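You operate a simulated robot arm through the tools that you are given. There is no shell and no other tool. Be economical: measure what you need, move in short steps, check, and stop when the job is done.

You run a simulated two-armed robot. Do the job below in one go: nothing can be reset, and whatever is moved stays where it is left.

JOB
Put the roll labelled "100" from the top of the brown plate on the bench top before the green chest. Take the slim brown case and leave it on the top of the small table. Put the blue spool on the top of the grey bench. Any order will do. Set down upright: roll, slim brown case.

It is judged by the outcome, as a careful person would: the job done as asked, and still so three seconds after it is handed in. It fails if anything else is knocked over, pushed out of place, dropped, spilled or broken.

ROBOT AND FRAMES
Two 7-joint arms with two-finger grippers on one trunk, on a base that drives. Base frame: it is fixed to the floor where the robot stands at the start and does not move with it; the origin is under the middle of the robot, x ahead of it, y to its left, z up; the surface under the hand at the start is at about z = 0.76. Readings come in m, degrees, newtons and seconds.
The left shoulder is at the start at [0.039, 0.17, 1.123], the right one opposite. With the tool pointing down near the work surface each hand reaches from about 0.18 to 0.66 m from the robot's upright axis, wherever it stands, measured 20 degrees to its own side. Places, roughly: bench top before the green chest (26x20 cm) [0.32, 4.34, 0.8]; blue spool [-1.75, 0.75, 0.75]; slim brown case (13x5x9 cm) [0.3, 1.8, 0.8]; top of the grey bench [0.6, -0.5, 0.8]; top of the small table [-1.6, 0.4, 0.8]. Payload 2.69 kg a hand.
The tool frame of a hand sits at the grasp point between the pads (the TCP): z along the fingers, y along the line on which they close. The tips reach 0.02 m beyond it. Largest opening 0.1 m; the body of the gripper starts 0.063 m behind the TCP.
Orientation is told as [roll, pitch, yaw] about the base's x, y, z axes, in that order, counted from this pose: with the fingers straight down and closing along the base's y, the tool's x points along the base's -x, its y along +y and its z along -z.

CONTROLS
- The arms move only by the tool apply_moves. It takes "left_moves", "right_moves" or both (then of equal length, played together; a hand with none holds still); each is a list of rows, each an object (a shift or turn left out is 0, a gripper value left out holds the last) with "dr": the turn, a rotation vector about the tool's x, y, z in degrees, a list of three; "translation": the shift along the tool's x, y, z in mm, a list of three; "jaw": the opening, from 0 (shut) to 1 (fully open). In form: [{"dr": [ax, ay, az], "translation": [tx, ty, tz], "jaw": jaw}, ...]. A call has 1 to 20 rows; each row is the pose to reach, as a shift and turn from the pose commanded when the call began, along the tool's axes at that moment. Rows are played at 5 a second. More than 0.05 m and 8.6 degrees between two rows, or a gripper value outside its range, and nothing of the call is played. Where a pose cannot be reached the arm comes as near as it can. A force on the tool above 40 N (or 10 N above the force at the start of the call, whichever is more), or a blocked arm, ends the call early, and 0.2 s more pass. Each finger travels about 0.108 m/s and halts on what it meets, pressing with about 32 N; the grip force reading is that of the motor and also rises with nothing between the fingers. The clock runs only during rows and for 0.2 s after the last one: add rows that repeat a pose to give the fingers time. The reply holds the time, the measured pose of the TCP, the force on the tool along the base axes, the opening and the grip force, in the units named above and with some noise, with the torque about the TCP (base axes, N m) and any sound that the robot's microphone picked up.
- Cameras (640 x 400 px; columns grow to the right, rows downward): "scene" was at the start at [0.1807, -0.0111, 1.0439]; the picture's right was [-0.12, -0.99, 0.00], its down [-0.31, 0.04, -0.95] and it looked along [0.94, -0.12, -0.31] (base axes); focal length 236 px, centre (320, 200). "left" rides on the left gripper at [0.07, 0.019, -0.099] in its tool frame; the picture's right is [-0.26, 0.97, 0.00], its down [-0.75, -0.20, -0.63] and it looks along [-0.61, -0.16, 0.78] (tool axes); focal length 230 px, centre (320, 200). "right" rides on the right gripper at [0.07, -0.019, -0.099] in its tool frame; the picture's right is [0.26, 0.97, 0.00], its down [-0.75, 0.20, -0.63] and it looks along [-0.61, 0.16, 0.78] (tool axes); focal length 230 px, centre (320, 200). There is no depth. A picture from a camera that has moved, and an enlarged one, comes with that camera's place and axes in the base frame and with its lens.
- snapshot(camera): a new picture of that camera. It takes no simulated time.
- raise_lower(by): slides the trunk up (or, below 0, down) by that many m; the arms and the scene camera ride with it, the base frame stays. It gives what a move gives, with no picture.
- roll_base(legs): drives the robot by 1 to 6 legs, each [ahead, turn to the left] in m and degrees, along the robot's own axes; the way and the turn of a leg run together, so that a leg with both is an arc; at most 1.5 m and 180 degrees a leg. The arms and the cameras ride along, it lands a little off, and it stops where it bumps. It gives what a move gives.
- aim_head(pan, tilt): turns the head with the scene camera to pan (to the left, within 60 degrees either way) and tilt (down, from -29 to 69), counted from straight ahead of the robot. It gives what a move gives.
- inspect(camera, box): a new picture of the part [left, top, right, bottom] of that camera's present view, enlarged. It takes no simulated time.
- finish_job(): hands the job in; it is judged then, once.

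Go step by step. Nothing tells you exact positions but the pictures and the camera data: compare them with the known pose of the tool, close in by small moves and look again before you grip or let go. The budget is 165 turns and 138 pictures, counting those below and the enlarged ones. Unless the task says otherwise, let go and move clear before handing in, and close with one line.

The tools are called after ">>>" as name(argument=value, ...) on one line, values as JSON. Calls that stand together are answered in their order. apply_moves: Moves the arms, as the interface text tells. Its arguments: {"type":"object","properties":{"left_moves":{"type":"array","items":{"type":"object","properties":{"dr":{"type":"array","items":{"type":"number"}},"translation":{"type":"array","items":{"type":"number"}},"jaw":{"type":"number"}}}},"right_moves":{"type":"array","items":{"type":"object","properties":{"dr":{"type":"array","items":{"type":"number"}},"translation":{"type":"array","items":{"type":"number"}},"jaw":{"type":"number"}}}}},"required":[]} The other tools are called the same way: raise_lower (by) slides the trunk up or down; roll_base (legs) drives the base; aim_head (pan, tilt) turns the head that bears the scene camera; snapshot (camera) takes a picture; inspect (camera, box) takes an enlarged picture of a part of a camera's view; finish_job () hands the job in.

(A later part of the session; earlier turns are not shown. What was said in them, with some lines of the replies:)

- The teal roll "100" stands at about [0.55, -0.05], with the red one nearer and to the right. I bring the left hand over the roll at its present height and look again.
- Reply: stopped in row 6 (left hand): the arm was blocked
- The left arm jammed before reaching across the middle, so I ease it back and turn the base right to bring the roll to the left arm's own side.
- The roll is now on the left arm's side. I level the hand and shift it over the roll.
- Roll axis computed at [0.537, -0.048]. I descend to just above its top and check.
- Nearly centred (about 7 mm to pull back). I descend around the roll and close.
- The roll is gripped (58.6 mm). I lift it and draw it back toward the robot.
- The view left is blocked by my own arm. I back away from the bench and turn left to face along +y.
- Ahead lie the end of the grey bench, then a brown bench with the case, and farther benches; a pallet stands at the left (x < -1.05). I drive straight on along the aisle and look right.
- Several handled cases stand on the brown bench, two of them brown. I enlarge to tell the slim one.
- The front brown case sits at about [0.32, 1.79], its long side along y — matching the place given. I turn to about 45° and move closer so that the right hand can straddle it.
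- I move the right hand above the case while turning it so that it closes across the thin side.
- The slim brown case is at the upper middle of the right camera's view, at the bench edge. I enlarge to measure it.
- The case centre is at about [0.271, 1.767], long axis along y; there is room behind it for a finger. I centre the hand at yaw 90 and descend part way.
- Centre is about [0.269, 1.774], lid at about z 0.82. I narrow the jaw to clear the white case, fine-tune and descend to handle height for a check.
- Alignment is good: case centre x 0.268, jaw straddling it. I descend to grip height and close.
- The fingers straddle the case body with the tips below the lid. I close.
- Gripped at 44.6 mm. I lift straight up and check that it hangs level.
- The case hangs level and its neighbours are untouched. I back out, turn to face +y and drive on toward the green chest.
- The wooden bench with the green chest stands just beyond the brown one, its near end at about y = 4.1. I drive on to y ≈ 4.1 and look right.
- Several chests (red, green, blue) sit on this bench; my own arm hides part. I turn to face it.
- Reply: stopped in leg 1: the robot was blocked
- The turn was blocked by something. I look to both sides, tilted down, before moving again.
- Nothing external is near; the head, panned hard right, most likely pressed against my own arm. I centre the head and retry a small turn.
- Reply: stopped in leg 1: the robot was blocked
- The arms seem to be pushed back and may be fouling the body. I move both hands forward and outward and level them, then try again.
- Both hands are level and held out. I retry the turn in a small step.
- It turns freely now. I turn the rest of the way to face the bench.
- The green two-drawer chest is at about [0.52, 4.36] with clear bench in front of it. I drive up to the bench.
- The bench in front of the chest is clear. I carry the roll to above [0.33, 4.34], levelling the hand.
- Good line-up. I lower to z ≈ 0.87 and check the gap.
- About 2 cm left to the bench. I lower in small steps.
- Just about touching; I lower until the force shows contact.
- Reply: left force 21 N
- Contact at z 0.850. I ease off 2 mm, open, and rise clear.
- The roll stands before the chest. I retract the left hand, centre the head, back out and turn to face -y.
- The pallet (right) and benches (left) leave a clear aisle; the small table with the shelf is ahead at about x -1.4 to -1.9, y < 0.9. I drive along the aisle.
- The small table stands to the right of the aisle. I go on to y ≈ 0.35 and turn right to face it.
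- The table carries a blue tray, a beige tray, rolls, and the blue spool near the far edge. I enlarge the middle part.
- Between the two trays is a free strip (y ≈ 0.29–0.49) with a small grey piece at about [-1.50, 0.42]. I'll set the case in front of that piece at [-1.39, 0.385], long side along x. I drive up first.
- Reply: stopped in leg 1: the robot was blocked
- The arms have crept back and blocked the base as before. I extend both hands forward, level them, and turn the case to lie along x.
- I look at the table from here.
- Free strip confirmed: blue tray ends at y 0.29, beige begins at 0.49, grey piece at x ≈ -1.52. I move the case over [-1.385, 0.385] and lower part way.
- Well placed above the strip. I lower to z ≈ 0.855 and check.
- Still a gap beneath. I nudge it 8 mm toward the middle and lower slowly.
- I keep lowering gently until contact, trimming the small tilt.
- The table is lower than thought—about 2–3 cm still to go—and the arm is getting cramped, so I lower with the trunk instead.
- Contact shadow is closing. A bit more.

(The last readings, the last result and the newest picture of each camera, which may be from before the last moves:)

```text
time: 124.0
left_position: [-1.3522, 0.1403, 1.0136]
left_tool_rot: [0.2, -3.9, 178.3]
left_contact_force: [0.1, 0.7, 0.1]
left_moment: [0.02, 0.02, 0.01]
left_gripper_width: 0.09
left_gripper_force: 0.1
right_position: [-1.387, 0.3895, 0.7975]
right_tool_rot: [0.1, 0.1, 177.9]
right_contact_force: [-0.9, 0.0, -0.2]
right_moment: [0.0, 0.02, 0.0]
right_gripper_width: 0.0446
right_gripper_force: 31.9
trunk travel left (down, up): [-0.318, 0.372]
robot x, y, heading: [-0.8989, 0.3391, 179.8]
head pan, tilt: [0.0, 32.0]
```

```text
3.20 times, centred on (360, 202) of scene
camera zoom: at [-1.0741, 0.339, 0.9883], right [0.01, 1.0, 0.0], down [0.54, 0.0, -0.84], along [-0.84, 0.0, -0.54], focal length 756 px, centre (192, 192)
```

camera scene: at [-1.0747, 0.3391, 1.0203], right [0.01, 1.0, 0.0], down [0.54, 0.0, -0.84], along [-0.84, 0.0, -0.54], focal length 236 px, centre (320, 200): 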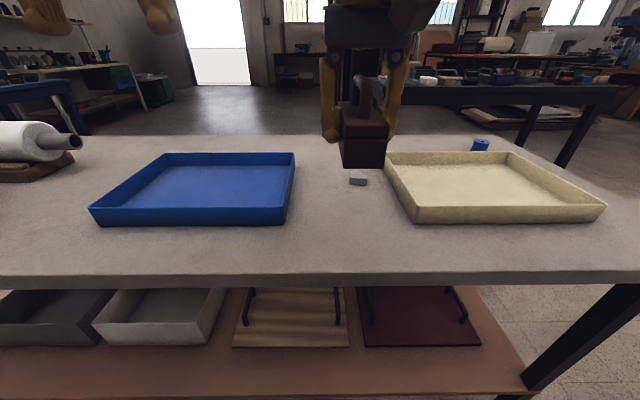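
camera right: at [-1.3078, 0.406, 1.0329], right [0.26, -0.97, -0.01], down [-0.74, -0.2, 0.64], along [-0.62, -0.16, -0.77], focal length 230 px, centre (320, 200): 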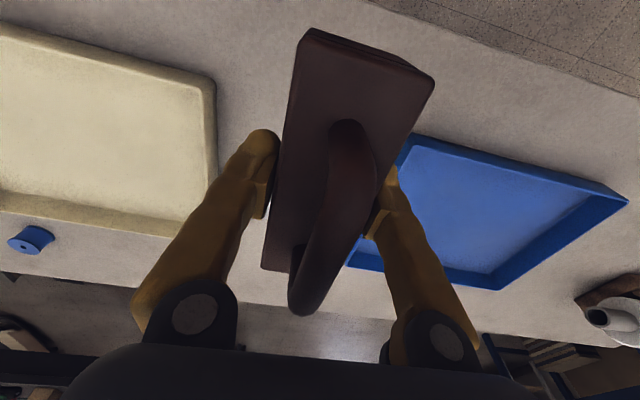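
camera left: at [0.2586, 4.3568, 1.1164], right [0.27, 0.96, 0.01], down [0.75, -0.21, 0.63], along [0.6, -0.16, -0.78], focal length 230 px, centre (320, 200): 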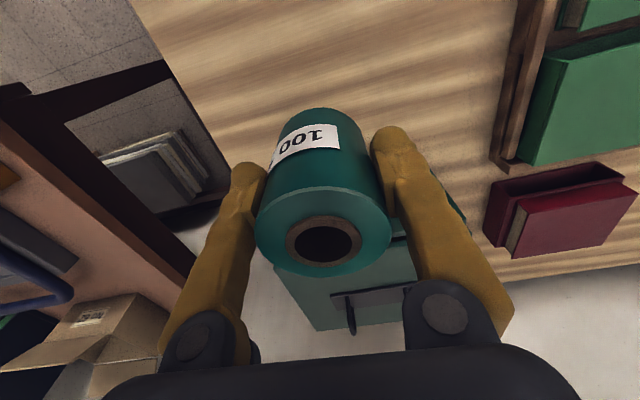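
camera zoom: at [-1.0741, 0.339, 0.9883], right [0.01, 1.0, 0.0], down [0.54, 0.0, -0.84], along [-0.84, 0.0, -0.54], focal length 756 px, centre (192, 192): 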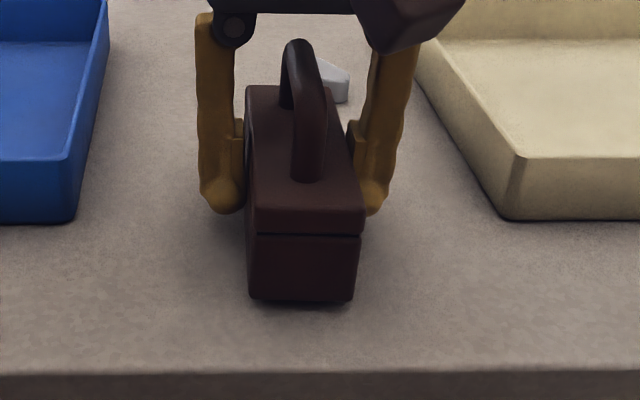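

A few millimetres remain.

>>> raise_lower(by=-0.005)

>>> inspect(camera="scene", box=[260, 140, 460, 265])

```text
time: 124.5
left_position: [-1.35, 0.1414, 1.0085]
left_tool_rot: [0.1, -4.1, 178.4]
left_contact_force: [0.3, -0.6, 0.1]
left_moment: [0.01, 0.02, 0.02]
left_gripper_width: 0.0898
left_gripper_force: 0.0
right_position: [-1.3877, 0.3889, 0.7926]
right_tool_rot: [0.3, 0.1, 178.0]
right_contact_force: [1.4, 1.9, 3.4]
right_moment: [0.15, 0.21, -0.08]
right_gripper_width: 0.0447
right_gripper_force: 31.9
trunk travel left (down, up): [-0.313, 0.377]
robot x, y, heading: [-0.8995, 0.3374, 179.5]
head pan, tilt: [0.0, 32.0]
```

```text
3.20 times, centred on (360, 202) of scene
camera zoom: at [-1.0739, 0.3391, 0.9834], right [0.01, 1.0, 0.0], down [0.54, 0.0, -0.84], along [-0.84, 0.0, -0.54], focal length 756 px, centre (192, 192)
```

zoom: 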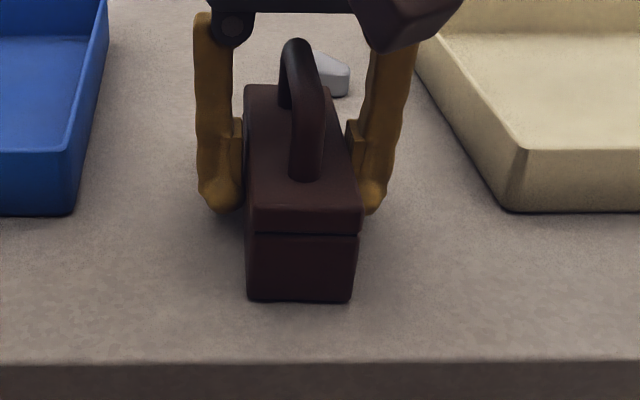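

Contact has begun (3.4 N). One more millimetre, then release and rise.

>>> raise_lower(by=-0.0015)

>>> apply_moves(right_moves=[{"jaw": 0.55}, {"jaw": 0.75}, {"jaw": 0.78}, {"translation": [0, 0, -30], "jaw": 0.78}, {"translation": [0, 0, -75]}, {"translation": [0, 0, -120]}, {"translation": [0, 0, -165]}, {"translation": [0, 0, -200]}, {"translation": [0, 0, -200]}])

>>> snapshot(camera="scene")

```text
time: 125.0
left_position: [-1.3502, 0.1411, 1.0083]
left_tool_rot: [0.0, -4.0, 178.3]
left_contact_force: [0.1, -0.8, 0.1]
left_moment: [-0.01, -0.02, 0.04]
left_gripper_width: 0.0899
left_gripper_force: 0.0
right_position: [-1.3882, 0.3892, 0.7917]
right_tool_rot: [0.2, -0.1, 177.9]
right_contact_force: [1.9, 2.2, 10.6]
right_moment: [0.34, 0.6, -0.11]
right_gripper_width: 0.0449
right_gripper_force: 31.8
trunk travel left (down, up): [-0.312, 0.378]
robot x, y, heading: [-0.8982, 0.3359, 179.9]
head pan, tilt: [0.0, 32.0]
```

```text
time: 127.0
left_position: [-1.3514, 0.1397, 1.0065]
left_tool_rot: [0.2, -4.0, 178.3]
left_contact_force: [0.0, -0.1, 0.2]
left_moment: [-0.01, -0.01, 0.0]
left_gripper_width: 0.0901
left_gripper_force: 0.1
right_position: [-1.3822, 0.3762, 0.9877]
right_tool_rot: [-1.1, -0.1, -179.9]
right_contact_force: [-0.3, 0.6, -0.4]
right_moment: [0.0, -0.03, 0.0]
right_gripper_width: 0.0782
right_gripper_force: 0.0
trunk travel left (down, up): [-0.312, 0.378]
robot x, y, heading: [-0.896, 0.3375, 179.7]
head pan, tilt: [0.0, 32.0]
```

```text
78 pictures are left
camera scene: at [-1.074, 0.339, 0.9818], right [0.01, 1.0, 0.0], down [0.54, 0.0, -0.84], along [-0.84, 0.0, -0.54], focal length 236 px, centre (320, 200)
```

scene: 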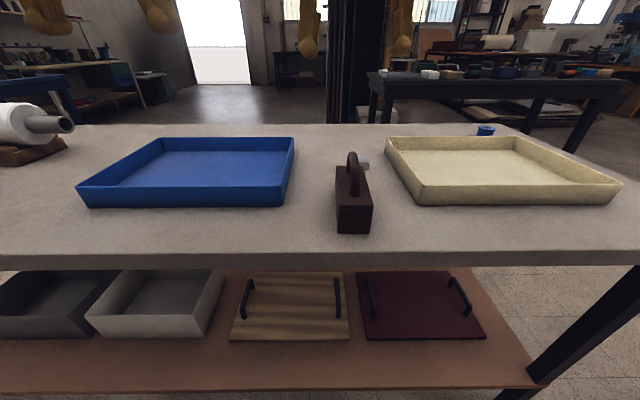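

The case stands upright between the trays. Next the blue spool at about [-1.76, 0.83], behind the beige tray: best reached from the table's +y end. I spread the hands, back off and turn toward +y.

>>> apply_moves(left_moves=[{"translation": [0, 10, 0], "dr": [0, 2, 0]}, {"translation": [0, 20, 0], "dr": [0, 4, 0]}, {"translation": [0, 20, 0], "dr": [0, 4, 0]}, {"translation": [0, 20, 0], "dr": [0, 4, 0]}, {"translation": [0, 20, 0], "dr": [0, 4, 0]}], right_moves=[{"translation": [5, -40, 0], "jaw": 1}, {"translation": [10, -80, 0]}, {"translation": [20, -120, 0]}, {"translation": [20, -150, 0]}, {"translation": [20, -150, 0]}])

>>> roll_base(legs=[[-0.25, 0], [0, -90]])

>>> aim_head(pan=40, tilt=25)

>>> snapshot(camera="scene")

```text
time: 128.2
left_position: [-1.3518, 0.1204, 1.0058]
left_tool_rot: [-0.1, 0.0, 178.2]
left_contact_force: [-0.3, -0.3, -0.2]
left_moment: [0.0, -0.02, 0.02]
left_gripper_width: 0.0901
left_gripper_force: 0.1
right_position: [-1.3624, 0.526, 0.9892]
right_tool_rot: [-1.0, -0.1, -179.9]
right_contact_force: [0.0, 1.3, 0.3]
right_moment: [-0.02, 0.0, -0.02]
right_gripper_width: 0.0998
right_gripper_force: 0.0
trunk travel left (down, up): [-0.312, 0.378]
robot x, y, heading: [-0.8977, 0.3369, 179.7]
head pan, tilt: [0.0, 32.0]
```

```text
time: 133.9
left_position: [-0.8831, 0.781, 1.0058]
left_tool_rot: [0.1, 0.0, 90.5]
left_contact_force: [0.3, 0.5, 0.5]
left_moment: [-0.02, 0.02, 0.01]
left_gripper_width: 0.0898
left_gripper_force: 0.0
right_position: [-0.4788, 0.8069, 0.9881]
right_tool_rot: [-0.9, 0.0, 92.4]
right_contact_force: [0.0, 0.2, -0.2]
right_moment: [0.0, 0.02, -0.02]
right_gripper_width: 0.1
right_gripper_force: 0.1
trunk travel left (down, up): [-0.312, 0.378]
robot x, y, heading: [-0.6583, 0.3381, 91.5]
head pan, tilt: [0.0, 32.0]
```

```text
time: 134.9
left_position: [-0.8832, 0.7663, 1.0146]
left_tool_rot: [0.1, -0.9, 90.4]
left_contact_force: [-0.7, 0.5, -0.2]
left_moment: [0.04, 0.02, 0.03]
left_gripper_width: 0.0901
left_gripper_force: 0.0
right_position: [-0.4784, 0.7929, 0.9962]
right_tool_rot: [-1.0, -1.0, 92.3]
right_contact_force: [0.2, 0.1, 0.4]
right_moment: [0.01, 0.0, 0.02]
right_gripper_width: 0.0999
right_gripper_force: 0.1
trunk travel left (down, up): [-0.312, 0.378]
robot x, y, heading: [-0.6611, 0.3325, 91.7]
head pan, tilt: [40.0, 25.0]
```

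```text
77 pictures are left
camera scene: at [-0.7228, 0.4919, 0.9933], right [0.75, 0.67, -0.01], down [0.28, -0.33, -0.9], along [-0.6, 0.67, -0.43], focal length 236 px, centre (320, 200)
```

scene: 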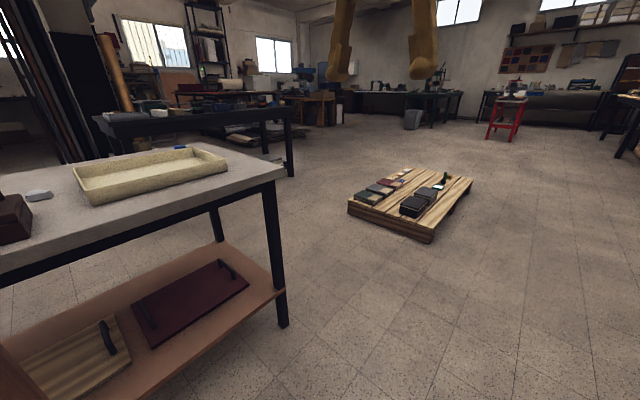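

The pallet begins at y ≈ 2.0 and the table ends at y ≈ 0.95, leaving a metre of space. I drive round to the table's end.

>>> aim_head(pan=0, tilt=30)

>>> roll_base(legs=[[1.1, 0], [0, 90], [0.92, 0], [0, 90]])

>>> snapshot(camera="scene")

```text
time: 136.0
left_position: [-0.882, 0.7665, 1.013]
left_tool_rot: [0.1, -0.9, 90.5]
left_contact_force: [-1.2, 0.1, -0.8]
left_moment: [0.01, 0.03, 0.0]
left_gripper_width: 0.0901
left_gripper_force: 0.0
right_position: [-0.4776, 0.792, 0.9968]
right_tool_rot: [-1.0, -1.1, 92.2]
right_contact_force: [0.5, 0.6, -0.2]
right_moment: [-0.01, 0.0, -0.02]
right_gripper_width: 0.1001
right_gripper_force: 0.0
trunk travel left (down, up): [-0.312, 0.378]
robot x, y, heading: [-0.6569, 0.3343, 91.8]
head pan, tilt: [0.0, 30.0]
```

```text
time: 153.9
left_position: [-1.3906, 0.9496, 1.0135]
left_tool_rot: [0.1, -0.8, -88.5]
left_contact_force: [0.6, 0.1, -0.1]
left_moment: [0.02, -0.01, 0.0]
left_gripper_width: 0.0901
left_gripper_force: 0.1
right_position: [-1.7957, 0.9147, 0.9947]
right_tool_rot: [-1.0, -1.0, -86.7]
right_contact_force: [-0.4, -0.1, -0.6]
right_moment: [-0.01, 0.0, 0.02]
right_gripper_width: 0.1
right_gripper_force: 0.0
trunk travel left (down, up): [-0.312, 0.378]
robot x, y, heading: [-1.6279, 1.377, -86.9]
head pan, tilt: [0.0, 30.0]
```

```text
76 pictures are left
camera scene: at [-1.6218, 1.198, 0.9849], right [-1.0, -0.05, 0.0], down [-0.03, 0.51, -0.86], along [0.04, -0.86, -0.51], focal length 236 px, centre (320, 200)
```

scene: 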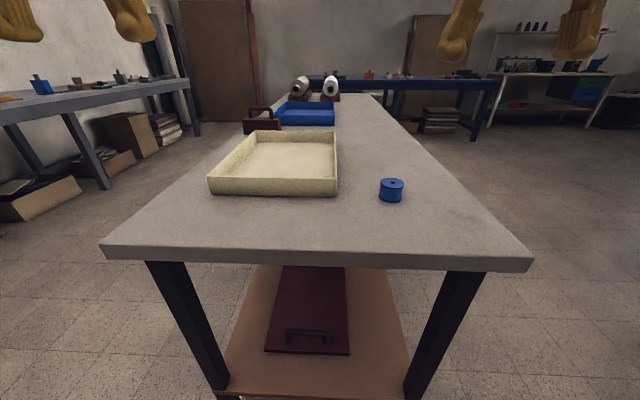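

The blue spool stands clear at about [-1.74, 0.79]. I move the right hand above it and look closely.

>>> apply_moves(right_moves=[{"translation": [-30, 12, 0], "dr": [-0.5, 0.5, 1.5]}, {"translation": [-60, 25, 15], "dr": [-1, 1, 3]}, {"translation": [-90, 38, 40], "dr": [-1, 1, 3]}, {"translation": [-127, 50, 70], "dr": [-1, 1, 3]}, {"translation": [-127, 50, 100], "dr": [-1, 1, 3]}, {"translation": [-127, 50, 100], "dr": [-1, 1, 3]}])

>>> snapshot(camera="right")

>>> inspect(camera="scene", box=[300, 100, 500, 225])

```text
time: 155.3
left_position: [-1.3928, 0.9644, 1.0203]
left_tool_rot: [0.2, -1.8, -88.5]
left_contact_force: [0.0, 0.1, 0.5]
left_moment: [-0.01, 0.02, 0.0]
left_gripper_width: 0.0899
left_gripper_force: 0.0
right_position: [-1.7385, 0.8057, 0.9053]
right_tool_rot: [0.0, -0.9, -89.8]
right_contact_force: [-0.2, -0.2, -0.4]
right_moment: [0.01, -0.02, -0.01]
right_gripper_width: 0.1002
right_gripper_force: 0.2
trunk travel left (down, up): [-0.312, 0.378]
robot x, y, heading: [-1.6312, 1.3755, -87.1]
head pan, tilt: [0.0, 30.0]
```

```text
75 pictures are left
camera right: at [-1.7583, 0.8765, 1.0036], right [0.96, 0.26, 0.0], down [0.2, -0.74, 0.64], along [0.17, -0.62, -0.77], focal length 230 px, centre (320, 200)
```

right: 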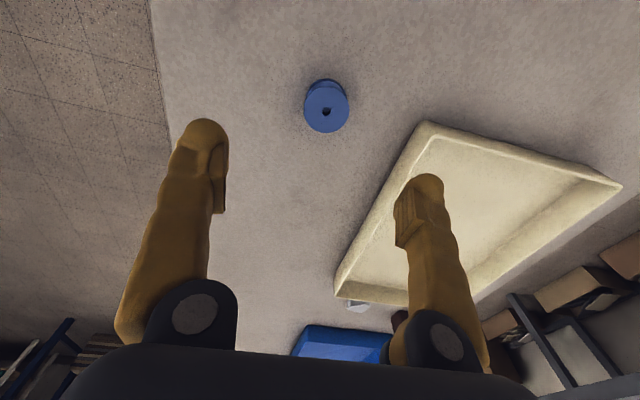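

```text
3.20 times, centred on (400, 162) of scene
camera zoom: at [-1.6218, 1.1979, 0.9849], right [-1.0, -0.05, 0.0], down [-0.03, 0.51, -0.86], along [0.04, -0.86, -0.51], focal length 756 px, centre (64, 320)
```

zoom: 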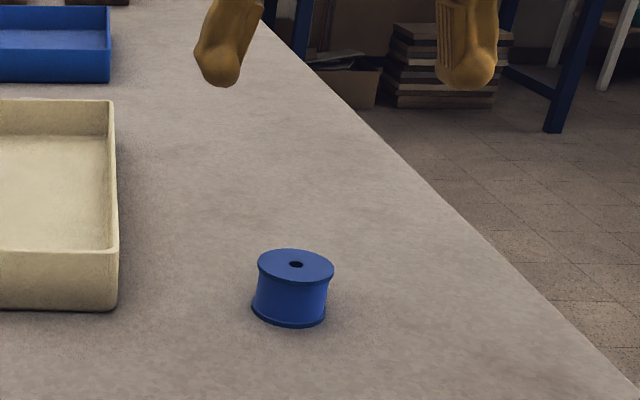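

Spool centre at about [-1.734, 0.811], ~4.3 cm across, ~4 cm tall. I centre and descend to just above it.

>>> apply_moves(right_moves=[{"translation": [5, 4, 30], "jaw": 0.8, "dr": [0, 0.9, 0]}, {"translation": [5, 4, 65], "dr": [0, 0.9, 0]}, {"translation": [5, 4, 80], "dr": [0, 0.9, 0]}, {"translation": [5, 4, 80], "dr": [0, 0.9, 0]}])

>>> snapshot(camera="right")

>>> inspect(camera="scene", box=[300, 100, 500, 225])

```text
time: 156.3
left_position: [-1.3915, 0.9651, 1.0202]
left_tool_rot: [0.0, -1.9, -88.5]
left_contact_force: [0.0, 0.0, 0.2]
left_moment: [0.01, -0.03, 0.01]
left_gripper_width: 0.0901
left_gripper_force: 0.0
right_position: [-1.7339, 0.8078, 0.827]
right_tool_rot: [0.1, -0.1, -89.7]
right_contact_force: [0.1, 0.8, 0.9]
right_moment: [0.01, 0.0, 0.0]
right_gripper_width: 0.08
right_gripper_force: 0.0
trunk travel left (down, up): [-0.312, 0.378]
robot x, y, heading: [-1.6298, 1.3781, -87.0]
head pan, tilt: [0.0, 30.0]
```

```text
73 pictures are left
camera right: at [-1.7547, 0.8769, 0.9255], right [0.96, 0.26, 0.0], down [0.2, -0.75, 0.63], along [0.17, -0.61, -0.78], focal length 230 px, centre (320, 200)
```

right: 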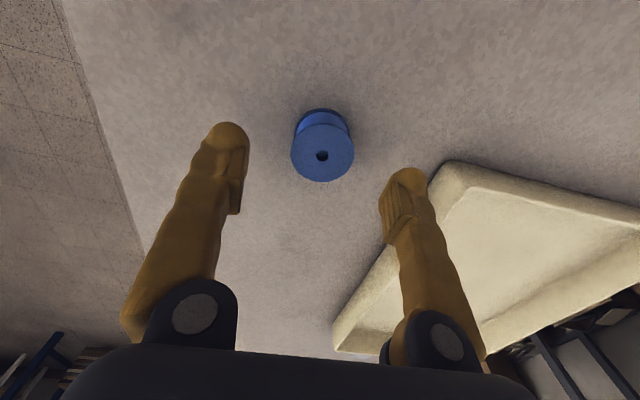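

```text
3.20 times, centred on (400, 162) of scene
camera zoom: at [-1.6218, 1.1979, 0.9849], right [-1.0, -0.05, 0.0], down [-0.03, 0.51, -0.86], along [0.04, -0.86, -0.51], focal length 756 px, centre (64, 320)
```

zoom: 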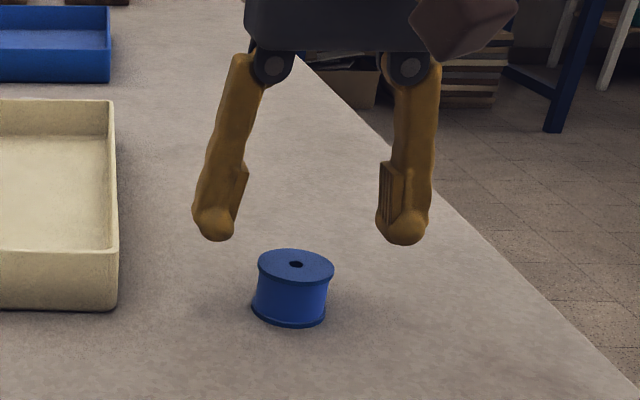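

Exactly centred. I descend and close on the spool.

>>> apply_moves(right_moves=[{"translation": [0, 0, 25]}, {"translation": [0, 0, 42]}, {"translation": [0, 0, 50]}, {"translation": [0, 0, 50]}, {"translation": [0, 0, 50], "jaw": 0.5}, {"translation": [0, 0, 50], "jaw": 0.25}, {"translation": [0, 0, 50], "jaw": 0.25}])

>>> inspect(camera="scene", box=[300, 100, 500, 225])

```text
time: 157.7
left_position: [-1.3921, 0.9832, 1.0277]
left_tool_rot: [0.1, -2.9, -88.5]
left_contact_force: [0.3, 1.1, -1.6]
left_moment: [-0.06, -0.02, -0.01]
left_gripper_width: 0.0897
left_gripper_force: 0.1
right_position: [-1.7363, 0.8179, 0.7892]
right_tool_rot: [0.1, -1.7, -89.8]
right_contact_force: [-0.5, 0.6, 0.5]
right_moment: [-0.01, -0.01, -0.01]
right_gripper_width: 0.0392
right_gripper_force: 31.9
trunk travel left (down, up): [-0.312, 0.378]
robot x, y, heading: [-1.6285, 1.3736, -87.1]
head pan, tilt: [0.0, 30.0]
stopped in row 6 (right hand): the force on the tool passed its limit at 40 N (the readings are from after the stop); the commanded pose is now the measured one
```

```text
3.20 times, centred on (400, 162) of scene
camera zoom: at [-1.6218, 1.1999, 0.9849], right [-1.0, -0.05, 0.0], down [-0.03, 0.51, -0.86], along [0.04, -0.86, -0.51], focal length 756 px, centre (64, 320)
```

zoom: 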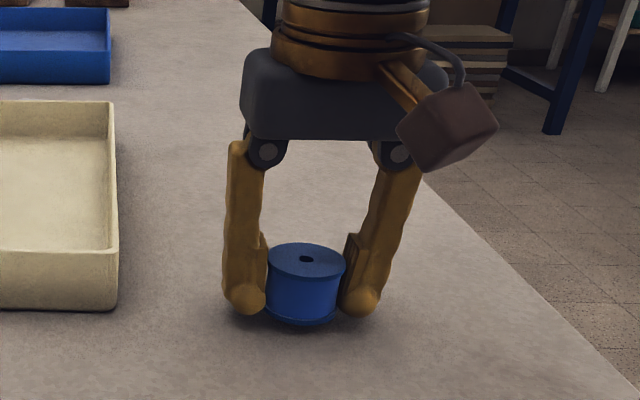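

The spool is held (39 mm); a brief force peak stopped the row. I firm the grip and lift slowly.

>>> apply_moves(right_moves=[{"jaw": 0.2}, {"jaw": 0.2}, {"translation": [0, 0, -20]}, {"translation": [0, 0, -50]}, {"translation": [0, 0, -90]}, {"translation": [0, 0, -130]}, {"translation": [0, 0, -170]}, {"translation": [0, 0, -190]}, {"translation": [0, 0, -190]}])

>>> snapshot(camera="right")

>>> snapshot(camera="scene")

```text
time: 159.7
left_position: [-1.3936, 0.9807, 1.0256]
left_tool_rot: [0.1, -2.7, -88.5]
left_contact_force: [0.5, 0.4, 0.3]
left_moment: [-0.03, 0.02, -0.01]
left_gripper_width: 0.0899
left_gripper_force: 0.2
right_position: [-1.7386, 0.8186, 0.9772]
right_tool_rot: [0.0, -1.5, -89.7]
right_contact_force: [0.6, 0.8, -0.3]
right_moment: [-0.02, 0.0, 0.0]
right_gripper_width: 0.0392
right_gripper_force: 32.5
trunk travel left (down, up): [-0.312, 0.378]
robot x, y, heading: [-1.6276, 1.3735, -87.1]
head pan, tilt: [0.0, 30.0]
```

```text
70 pictures are left
camera right: at [-1.7585, 0.8898, 1.0754], right [0.97, 0.26, -0.01], down [0.2, -0.73, 0.65], along [0.17, -0.63, -0.76], focal length 230 px, centre (320, 200)
```

right: 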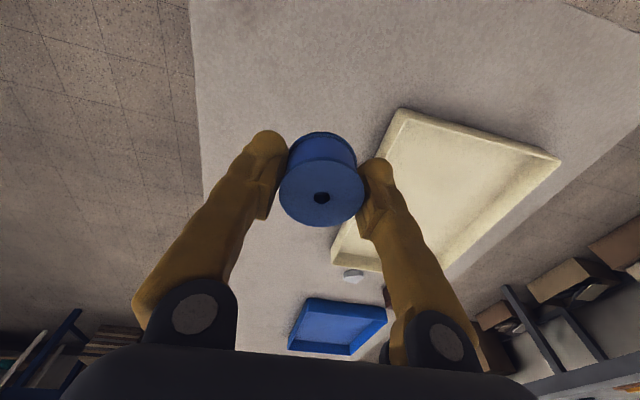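

```text
69 pictures are left
camera scene: at [-1.6218, 1.1978, 0.9849], right [-1.0, -0.05, 0.0], down [-0.03, 0.51, -0.86], along [0.04, -0.86, -0.51], focal length 236 px, centre (320, 200)
```

scene: 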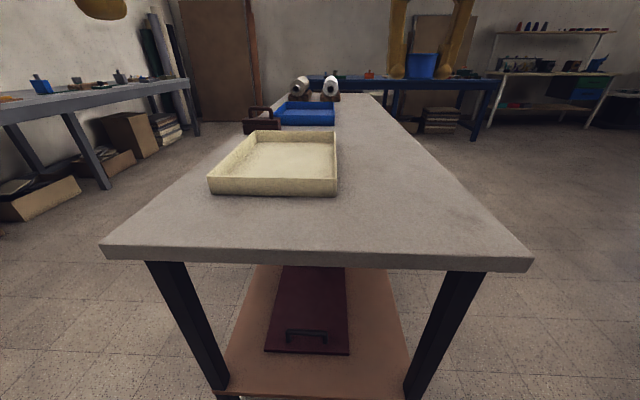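

The spool is held and the case still stands. I tidy the arm poses and drive back to the grey bench: turn left, forward, turn right, forward.

>>> apply_moves(left_moves=[{"translation": [-30, 10, 0], "dr": [0, 1.5, 0]}, {"translation": [-60, 20, 0], "dr": [0, 2.7, 0]}, {"translation": [-60, 20, 0], "dr": [0, 2.7, 0]}], right_moves=[{"translation": [20, -20, 0], "dr": [0, 0.7, 0]}, {"translation": [50, -50, 0], "dr": [0, 1.5, 0]}, {"translation": [50, -50, 0], "dr": [0, 1.5, 0]}])

>>> roll_base(legs=[[0, 87], [1.1, 0], [0, -90]])

>>> snapshot(camera="scene")

```text
time: 160.5
left_position: [-1.3715, 0.92, 1.0275]
left_tool_rot: [0.1, 0.1, -88.5]
left_contact_force: [0.9, 0.5, 0.5]
left_moment: [0.01, -0.04, -0.02]
left_gripper_width: 0.09
left_gripper_force: 0.1
right_position: [-1.7904, 0.8697, 0.9768]
right_tool_rot: [0.1, 0.1, -89.8]
right_contact_force: [0.3, -0.7, 0.0]
right_moment: [-0.03, 0.02, -0.01]
right_gripper_width: 0.0391
right_gripper_force: 31.7
trunk travel left (down, up): [-0.312, 0.378]
robot x, y, heading: [-1.6317, 1.3754, -87.3]
head pan, tilt: [0.0, 30.0]
```

```text
time: 174.0
left_position: [-0.3027, 0.8807, 1.0294]
left_tool_rot: [0.1, 0.1, -93.3]
left_contact_force: [-0.1, -0.3, 0.1]
left_moment: [0.0, 0.04, 0.0]
left_gripper_width: 0.0898
left_gripper_force: 0.0
right_position: [-0.7217, 0.8656, 0.976]
right_tool_rot: [0.1, 0.1, -94.7]
right_contact_force: [0.1, 0.0, 0.1]
right_moment: [-0.01, 0.0, 0.01]
right_gripper_width: 0.0393
right_gripper_force: 32.0
trunk travel left (down, up): [-0.312, 0.378]
robot x, y, heading: [-0.5145, 1.3572, -91.7]
head pan, tilt: [0.0, 30.0]
```

```text
68 pictures are left
camera scene: at [-0.5163, 1.179, 0.9849], right [-1.0, 0.03, 0.0], down [0.02, 0.51, -0.86], along [-0.03, -0.86, -0.51], focal length 236 px, centre (320, 200)
```

scene: 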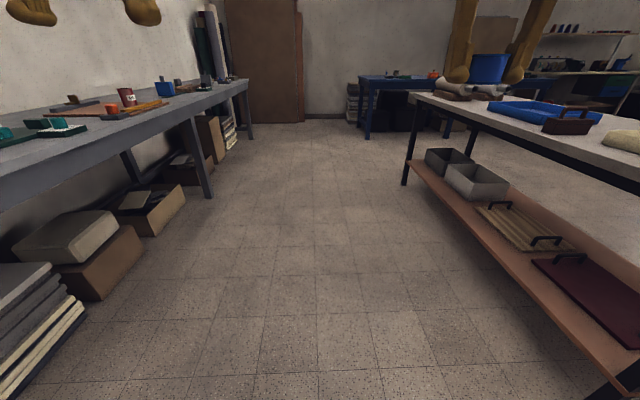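

The aisle is clear. I drive 1.5 m and turn left to face the grey bench.

>>> roll_base(legs=[[1.5, 0], [0, 91]])

>>> snapshot(camera="scene")

```text
time: 185.4
left_position: [-0.1114, 0.0699, 1.0354]
left_tool_rot: [0.1, -0.9, -2.6]
left_contact_force: [-0.6, 0.4, 0.4]
left_moment: [0.01, 0.0, 0.0]
left_gripper_width: 0.0901
left_gripper_force: 0.0
right_position: [-0.0887, -0.3502, 0.9844]
right_tool_rot: [0.1, -0.9, -3.9]
right_contact_force: [0.5, -0.1, 0.1]
right_moment: [0.01, 0.0, -0.02]
right_gripper_width: 0.0392
right_gripper_force: 31.8
trunk travel left (down, up): [-0.312, 0.378]
robot x, y, heading: [-0.5676, -0.1574, -1.4]
head pan, tilt: [0.0, 30.0]
```

```text
67 pictures are left
camera scene: at [-0.3905, -0.1585, 0.9849], right [-0.02, -1.0, 0.0], down [-0.51, 0.01, -0.86], along [0.86, -0.02, -0.51], focal length 236 px, centre (320, 200)
```

scene: 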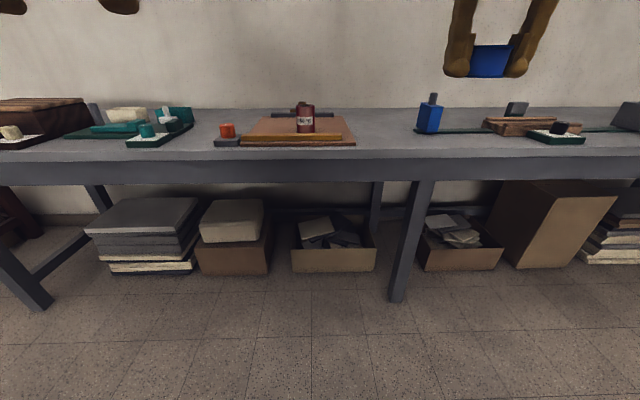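

The free stretch of grey bench between the brown plate and the blue box is at about y -0.27…-0.49. I drive up so the right hand comes over [0.41, -0.38].

>>> roll_base(legs=[[0.48, 0]])

>>> aim_head(pan=-20, tilt=35)

>>> snapshot(camera="scene")

>>> snapshot(camera="right")

```text
time: 188.3
left_position: [0.3626, 0.0577, 1.0421]
left_tool_rot: [0.4, -1.8, -2.7]
left_contact_force: [1.1, 0.5, 0.3]
left_moment: [-0.01, 0.01, 0.05]
left_gripper_width: 0.0898
left_gripper_force: 0.2
right_position: [0.3864, -0.3616, 0.9913]
right_tool_rot: [0.1, -1.7, -3.9]
right_contact_force: [-0.3, 0.0, -0.2]
right_moment: [0.0, 0.01, -0.04]
right_gripper_width: 0.0392
right_gripper_force: 31.7
trunk travel left (down, up): [-0.312, 0.378]
robot x, y, heading: [-0.0767, -0.1681, -1.6]
head pan, tilt: [0.0, 30.0]
```

```text
time: 189.1
left_position: [0.3488, 0.059, 1.0482]
left_tool_rot: [0.2, -2.8, -2.7]
left_contact_force: [0.3, 0.8, -0.9]
left_moment: [0.01, 0.05, -0.03]
left_gripper_width: 0.0902
left_gripper_force: 0.1
right_position: [0.3719, -0.3602, 0.9968]
right_tool_rot: [0.1, -2.5, -4.1]
right_contact_force: [-0.6, 0.6, 0.4]
right_moment: [0.0, 0.04, -0.01]
right_gripper_width: 0.0393
right_gripper_force: 31.8
trunk travel left (down, up): [-0.312, 0.378]
robot x, y, heading: [-0.0748, -0.1685, -1.8]
head pan, tilt: [-20.0, 35.0]
```

```text
66 pictures are left
camera scene: at [0.0928, -0.1996, 0.977], right [-0.36, -0.93, 0.01], down [-0.55, 0.21, -0.81], along [0.75, -0.3, -0.59], focal length 236 px, centre (320, 200)
```

scene: 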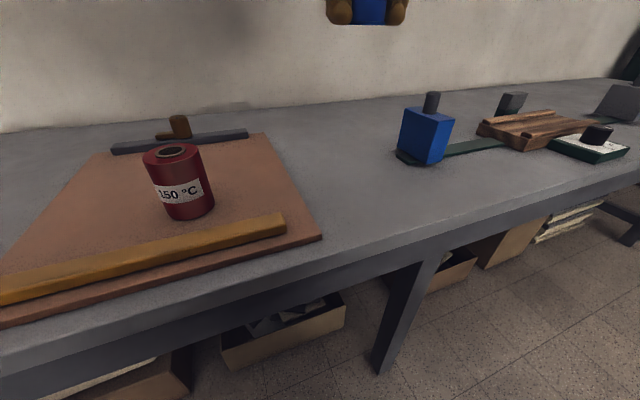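

```text
65 pictures are left
camera right: at [0.2959, -0.3762, 1.0941], right [-0.19, 0.98, -0.01], down [0.73, 0.15, 0.66], along [0.65, 0.12, -0.75], focal length 230 px, centre (320, 200)
```

right: 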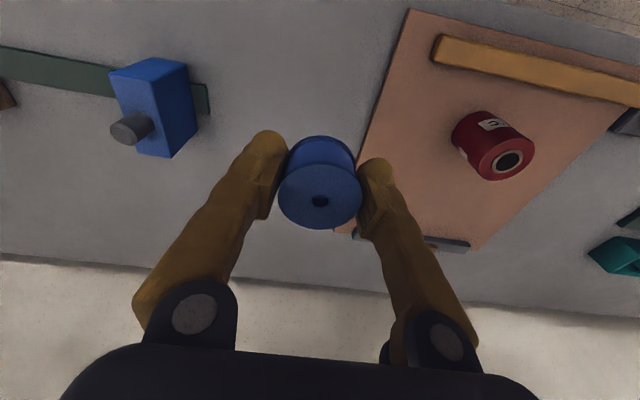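

Plenty of clear bench around [0.42, -0.385]. I carry the spool there and lower it part way.

>>> apply_moves(right_moves=[{"translation": [-25, -11, 0], "dr": [0, 1.3, 0]}, {"translation": [-50, -22, 0], "dr": [0, 2.5, 0]}, {"translation": [-50, -22, 45], "dr": [0, 2.5, 0]}, {"translation": [-50, -22, 90], "dr": [0, 2.5, 0]}, {"translation": [-50, -22, 135], "dr": [0, 2.5, 0]}, {"translation": [-50, -22, 140], "dr": [0, 2.5, 0]}, {"translation": [-50, -22, 140], "dr": [0, 2.5, 0]}])

>>> inspect(camera="scene", box=[250, 75, 450, 200])

```text
time: 190.7
left_position: [0.3471, 0.0584, 1.0494]
left_tool_rot: [0.2, -2.8, -2.7]
left_contact_force: [0.4, -0.5, 0.1]
left_moment: [0.0, 0.05, 0.01]
left_gripper_width: 0.09
left_gripper_force: 0.0
right_position: [0.4254, -0.3855, 0.8634]
right_tool_rot: [0.0, -0.1, -3.9]
right_contact_force: [0.2, -0.2, 0.7]
right_moment: [0.03, -0.01, -0.02]
right_gripper_width: 0.039
right_gripper_force: 31.8
trunk travel left (down, up): [-0.312, 0.378]
robot x, y, heading: [-0.0736, -0.1677, -1.4]
head pan, tilt: [-20.0, 35.0]
```

```text
3.20 times, centred on (350, 138) of scene
camera zoom: at [0.0918, -0.1997, 0.9772], right [-0.36, -0.93, 0.01], down [-0.55, 0.21, -0.81], along [0.75, -0.3, -0.59], focal length 756 px, centre (224, 400)
```

zoom: 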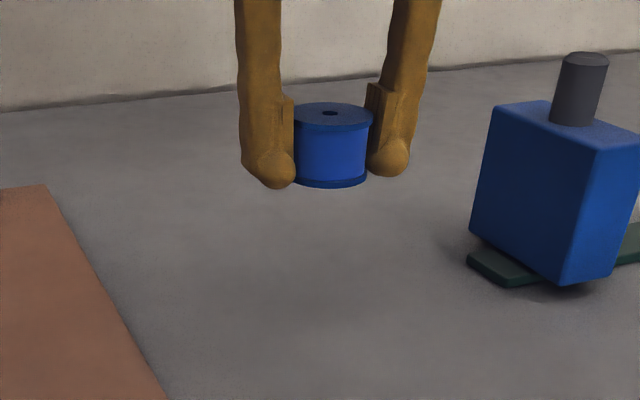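

Clear space all round. I lower further.

>>> apply_moves(right_moves=[{"translation": [0, 0, 25]}, {"translation": [0, 0, 45]}, {"translation": [0, 0, 55]}, {"translation": [0, 0, 55]}])

>>> inspect(camera="scene", box=[250, 100, 450, 225])

```text
time: 191.7
left_position: [0.3478, 0.0594, 1.0495]
left_tool_rot: [0.3, -2.8, -2.6]
left_contact_force: [0.1, 0.3, -0.9]
left_moment: [0.03, 0.01, 0.01]
left_gripper_width: 0.0901
left_gripper_force: 0.1
right_position: [0.4246, -0.386, 0.8058]
right_tool_rot: [0.1, -0.1, -3.9]
right_contact_force: [0.1, 0.2, -0.5]
right_moment: [-0.02, -0.01, 0.02]
right_gripper_width: 0.039
right_gripper_force: 32.7
trunk travel left (down, up): [-0.312, 0.378]
robot x, y, heading: [-0.0779, -0.1643, -1.3]
head pan, tilt: [-20.0, 35.0]
```

```text
3.20 times, centred on (350, 162) of scene
camera zoom: at [0.0916, -0.1996, 0.9773], right [-0.36, -0.93, 0.01], down [-0.55, 0.21, -0.81], along [0.75, -0.3, -0.59], focal length 756 px, centre (224, 320)
```

zoom: 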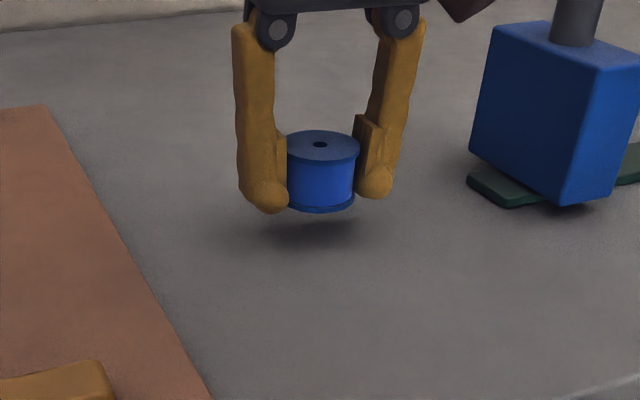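

The shadow shows about 2 cm left. I lower gently to contact.

>>> apply_moves(right_moves=[{"translation": [0, 0, 7]}, {"translation": [0, 0, 12]}, {"translation": [0, 0, 15]}, {"translation": [0, 0, 15]}])

>>> inspect(camera="scene", box=[250, 100, 450, 225])

```text
time: 192.7
left_position: [0.3477, 0.0584, 1.0486]
left_tool_rot: [0.3, -2.9, -2.6]
left_contact_force: [0.4, 0.1, 0.1]
left_moment: [-0.01, 0.01, -0.03]
left_gripper_width: 0.0898
left_gripper_force: 0.1
right_position: [0.4251, -0.3862, 0.791]
right_tool_rot: [0.1, -0.1, -3.9]
right_contact_force: [0.0, 0.1, 0.6]
right_moment: [0.0, 0.01, 0.03]
right_gripper_width: 0.0393
right_gripper_force: 31.6
trunk travel left (down, up): [-0.312, 0.378]
robot x, y, heading: [-0.082, -0.1677, -1.3]
head pan, tilt: [-20.0, 35.0]
```

```text
3.20 times, centred on (350, 162) of scene
camera zoom: at [0.0917, -0.1996, 0.9772], right [-0.36, -0.93, 0.01], down [-0.55, 0.21, -0.81], along [0.75, -0.3, -0.59], focal length 756 px, centre (224, 320)
```

zoom: 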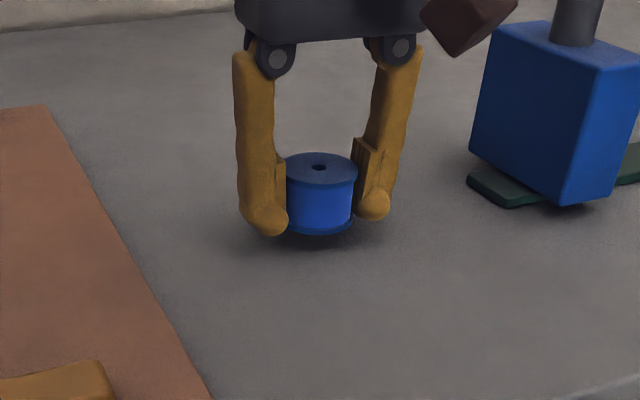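

>>> apply_moves(right_moves=[{"translation": [0, 0, 3]}, {"translation": [0, 0, 5]}, {"translation": [0, 0, 5]}])

```text
time: 193.5
left_position: [0.3471, 0.0597, 1.0491]
left_tool_rot: [0.2, -2.9, -2.6]
left_contact_force: [-0.1, -0.1, 0.3]
left_moment: [0.0, 0.01, 0.0]
left_gripper_width: 0.09
left_gripper_force: 0.1
right_position: [0.4254, -0.3882, 0.7873]
right_tool_rot: [0.2, -0.1, -3.9]
right_contact_force: [-0.1, 0.9, -1.0]
right_moment: [0.04, -0.02, -0.02]
right_gripper_width: 0.0393
right_gripper_force: 32.2
trunk travel left (down, up): [-0.312, 0.378]
robot x, y, heading: [-0.0745, -0.1671, -1.5]
head pan, tilt: [-20.0, 35.0]
```

No contact yet at z 0.787; I go a few millimetres lower.

>>> apply_moves(right_moves=[{"translation": [0, 0, 2]}, {"translation": [0, 0, 4]}, {"translation": [0, 0, 4]}])

>>> inspect(camera="scene", box=[290, 130, 390, 192])

```text
time: 194.3
left_position: [0.3471, 0.0588, 1.0493]
left_tool_rot: [0.2, -2.8, -2.5]
left_contact_force: [-0.2, -0.6, -0.8]
left_moment: [0.02, 0.0, 0.02]
left_gripper_width: 0.0901
left_gripper_force: 0.0
right_position: [0.4257, -0.3878, 0.7827]
right_tool_rot: [0.1, -0.2, -3.9]
right_contact_force: [0.1, 0.0, -1.0]
right_moment: [0.04, -0.01, -0.01]
right_gripper_width: 0.0389
right_gripper_force: 32.1
trunk travel left (down, up): [-0.312, 0.378]
robot x, y, heading: [-0.0767, -0.1641, -1.4]
head pan, tilt: [-20.0, 35.0]
```

```text
6.40 times, centred on (340, 161) of scene
camera zoom: at [0.0917, -0.1996, 0.9772], right [-0.36, -0.93, 0.01], down [-0.55, 0.21, -0.81], along [0.75, -0.3, -0.59], focal length 1513 px, centre (192, 450)
```

zoom: 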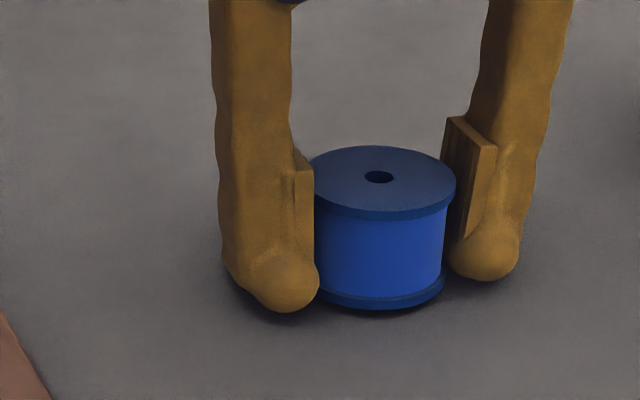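

>>> apply_moves(right_moves=[{"translation": [0, 0, 2]}, {"translation": [0, 0, 4]}, {"translation": [0, 0, 4]}])

```text
time: 195.1
left_position: [0.3459, 0.0582, 1.0513]
left_tool_rot: [0.2, -2.9, -2.6]
left_contact_force: [0.4, -0.2, 0.2]
left_moment: [-0.01, -0.03, -0.03]
left_gripper_width: 0.0898
left_gripper_force: 0.1
right_position: [0.4258, -0.3873, 0.7799]
right_tool_rot: [0.1, -0.5, -3.9]
right_contact_force: [-2.2, -1.0, 20.4]
right_moment: [-0.21, 0.11, 0.07]
right_gripper_width: 0.0391
right_gripper_force: 32.5
trunk travel left (down, up): [-0.312, 0.378]
robot x, y, heading: [-0.0777, -0.1688, -1.2]
head pan, tilt: [-20.0, 35.0]
```

Firm contact (20 N). I ease off 1.5 mm, open gently and rise clear.

>>> apply_moves(right_moves=[{"translation": [0, 0, -1.5]}, {"translation": [0, 0, -1.5], "jaw": 0.45}, {"translation": [0, 0, -1.5], "jaw": 0.6}, {"translation": [0, 0, -1.5], "jaw": 0.75}, {"translation": [0, 0, -1.5], "jaw": 0.75}, {"translation": [0, 0, -30]}, {"translation": [0, 0, -75]}, {"translation": [0, 0, -120]}, {"translation": [0, 0, -165]}, {"translation": [0, 0, -165]}])

>>> snapshot(camera="scene")

>>> snapshot(camera="right")

```text
time: 197.3
left_position: [0.3483, 0.0602, 1.0492]
left_tool_rot: [0.2, -2.7, -2.6]
left_contact_force: [0.1, -0.9, -1.0]
left_moment: [0.01, -0.03, -0.01]
left_gripper_width: 0.0901
left_gripper_force: 0.0
right_position: [0.4241, -0.3847, 0.9445]
right_tool_rot: [0.2, -0.1, -3.9]
right_contact_force: [0.7, 0.1, -0.3]
right_moment: [-0.02, 0.0, 0.03]
right_gripper_width: 0.0751
right_gripper_force: 0.1
trunk travel left (down, up): [-0.312, 0.378]
robot x, y, heading: [-0.0799, -0.1669, -1.1]
head pan, tilt: [-20.0, 35.0]
```

```text
60 pictures are left
camera scene: at [0.0919, -0.1996, 0.9772], right [-0.36, -0.93, 0.01], down [-0.55, 0.21, -0.81], along [0.75, -0.3, -0.59], focal length 236 px, centre (320, 200)
```

scene: 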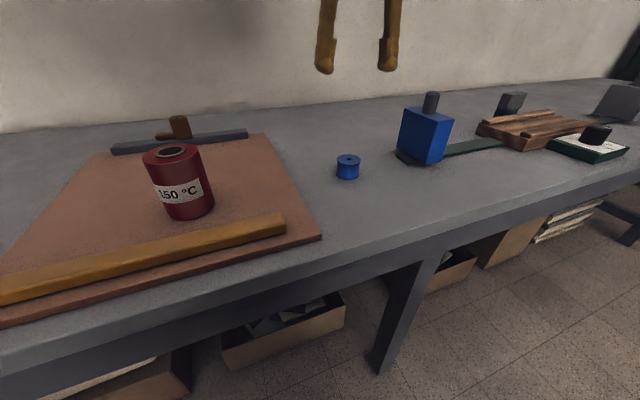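

```text
59 pictures are left
camera right: at [0.3522, -0.4001, 1.0433], right [-0.19, 0.98, 0.0], down [0.76, 0.15, 0.63], along [0.62, 0.12, -0.78], focal length 230 px, centre (320, 200)
```

right: 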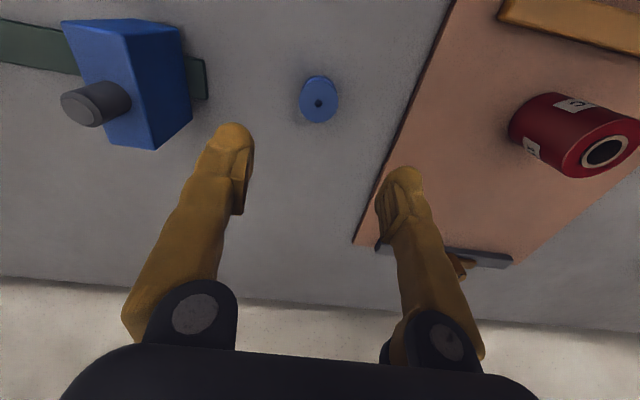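

The spool stands on the grey bench, the roll stands before the green chest and the case is upright on the small table. Both hands are empty and clear, so I hand in.

>>> finish_job()

```text
The job is handed in.
```

All three items are placed and the job is handed in: the "100" roll is upright before the green chest, the slim brown case is upright on the small table, and the blue spool is on the grey bench.
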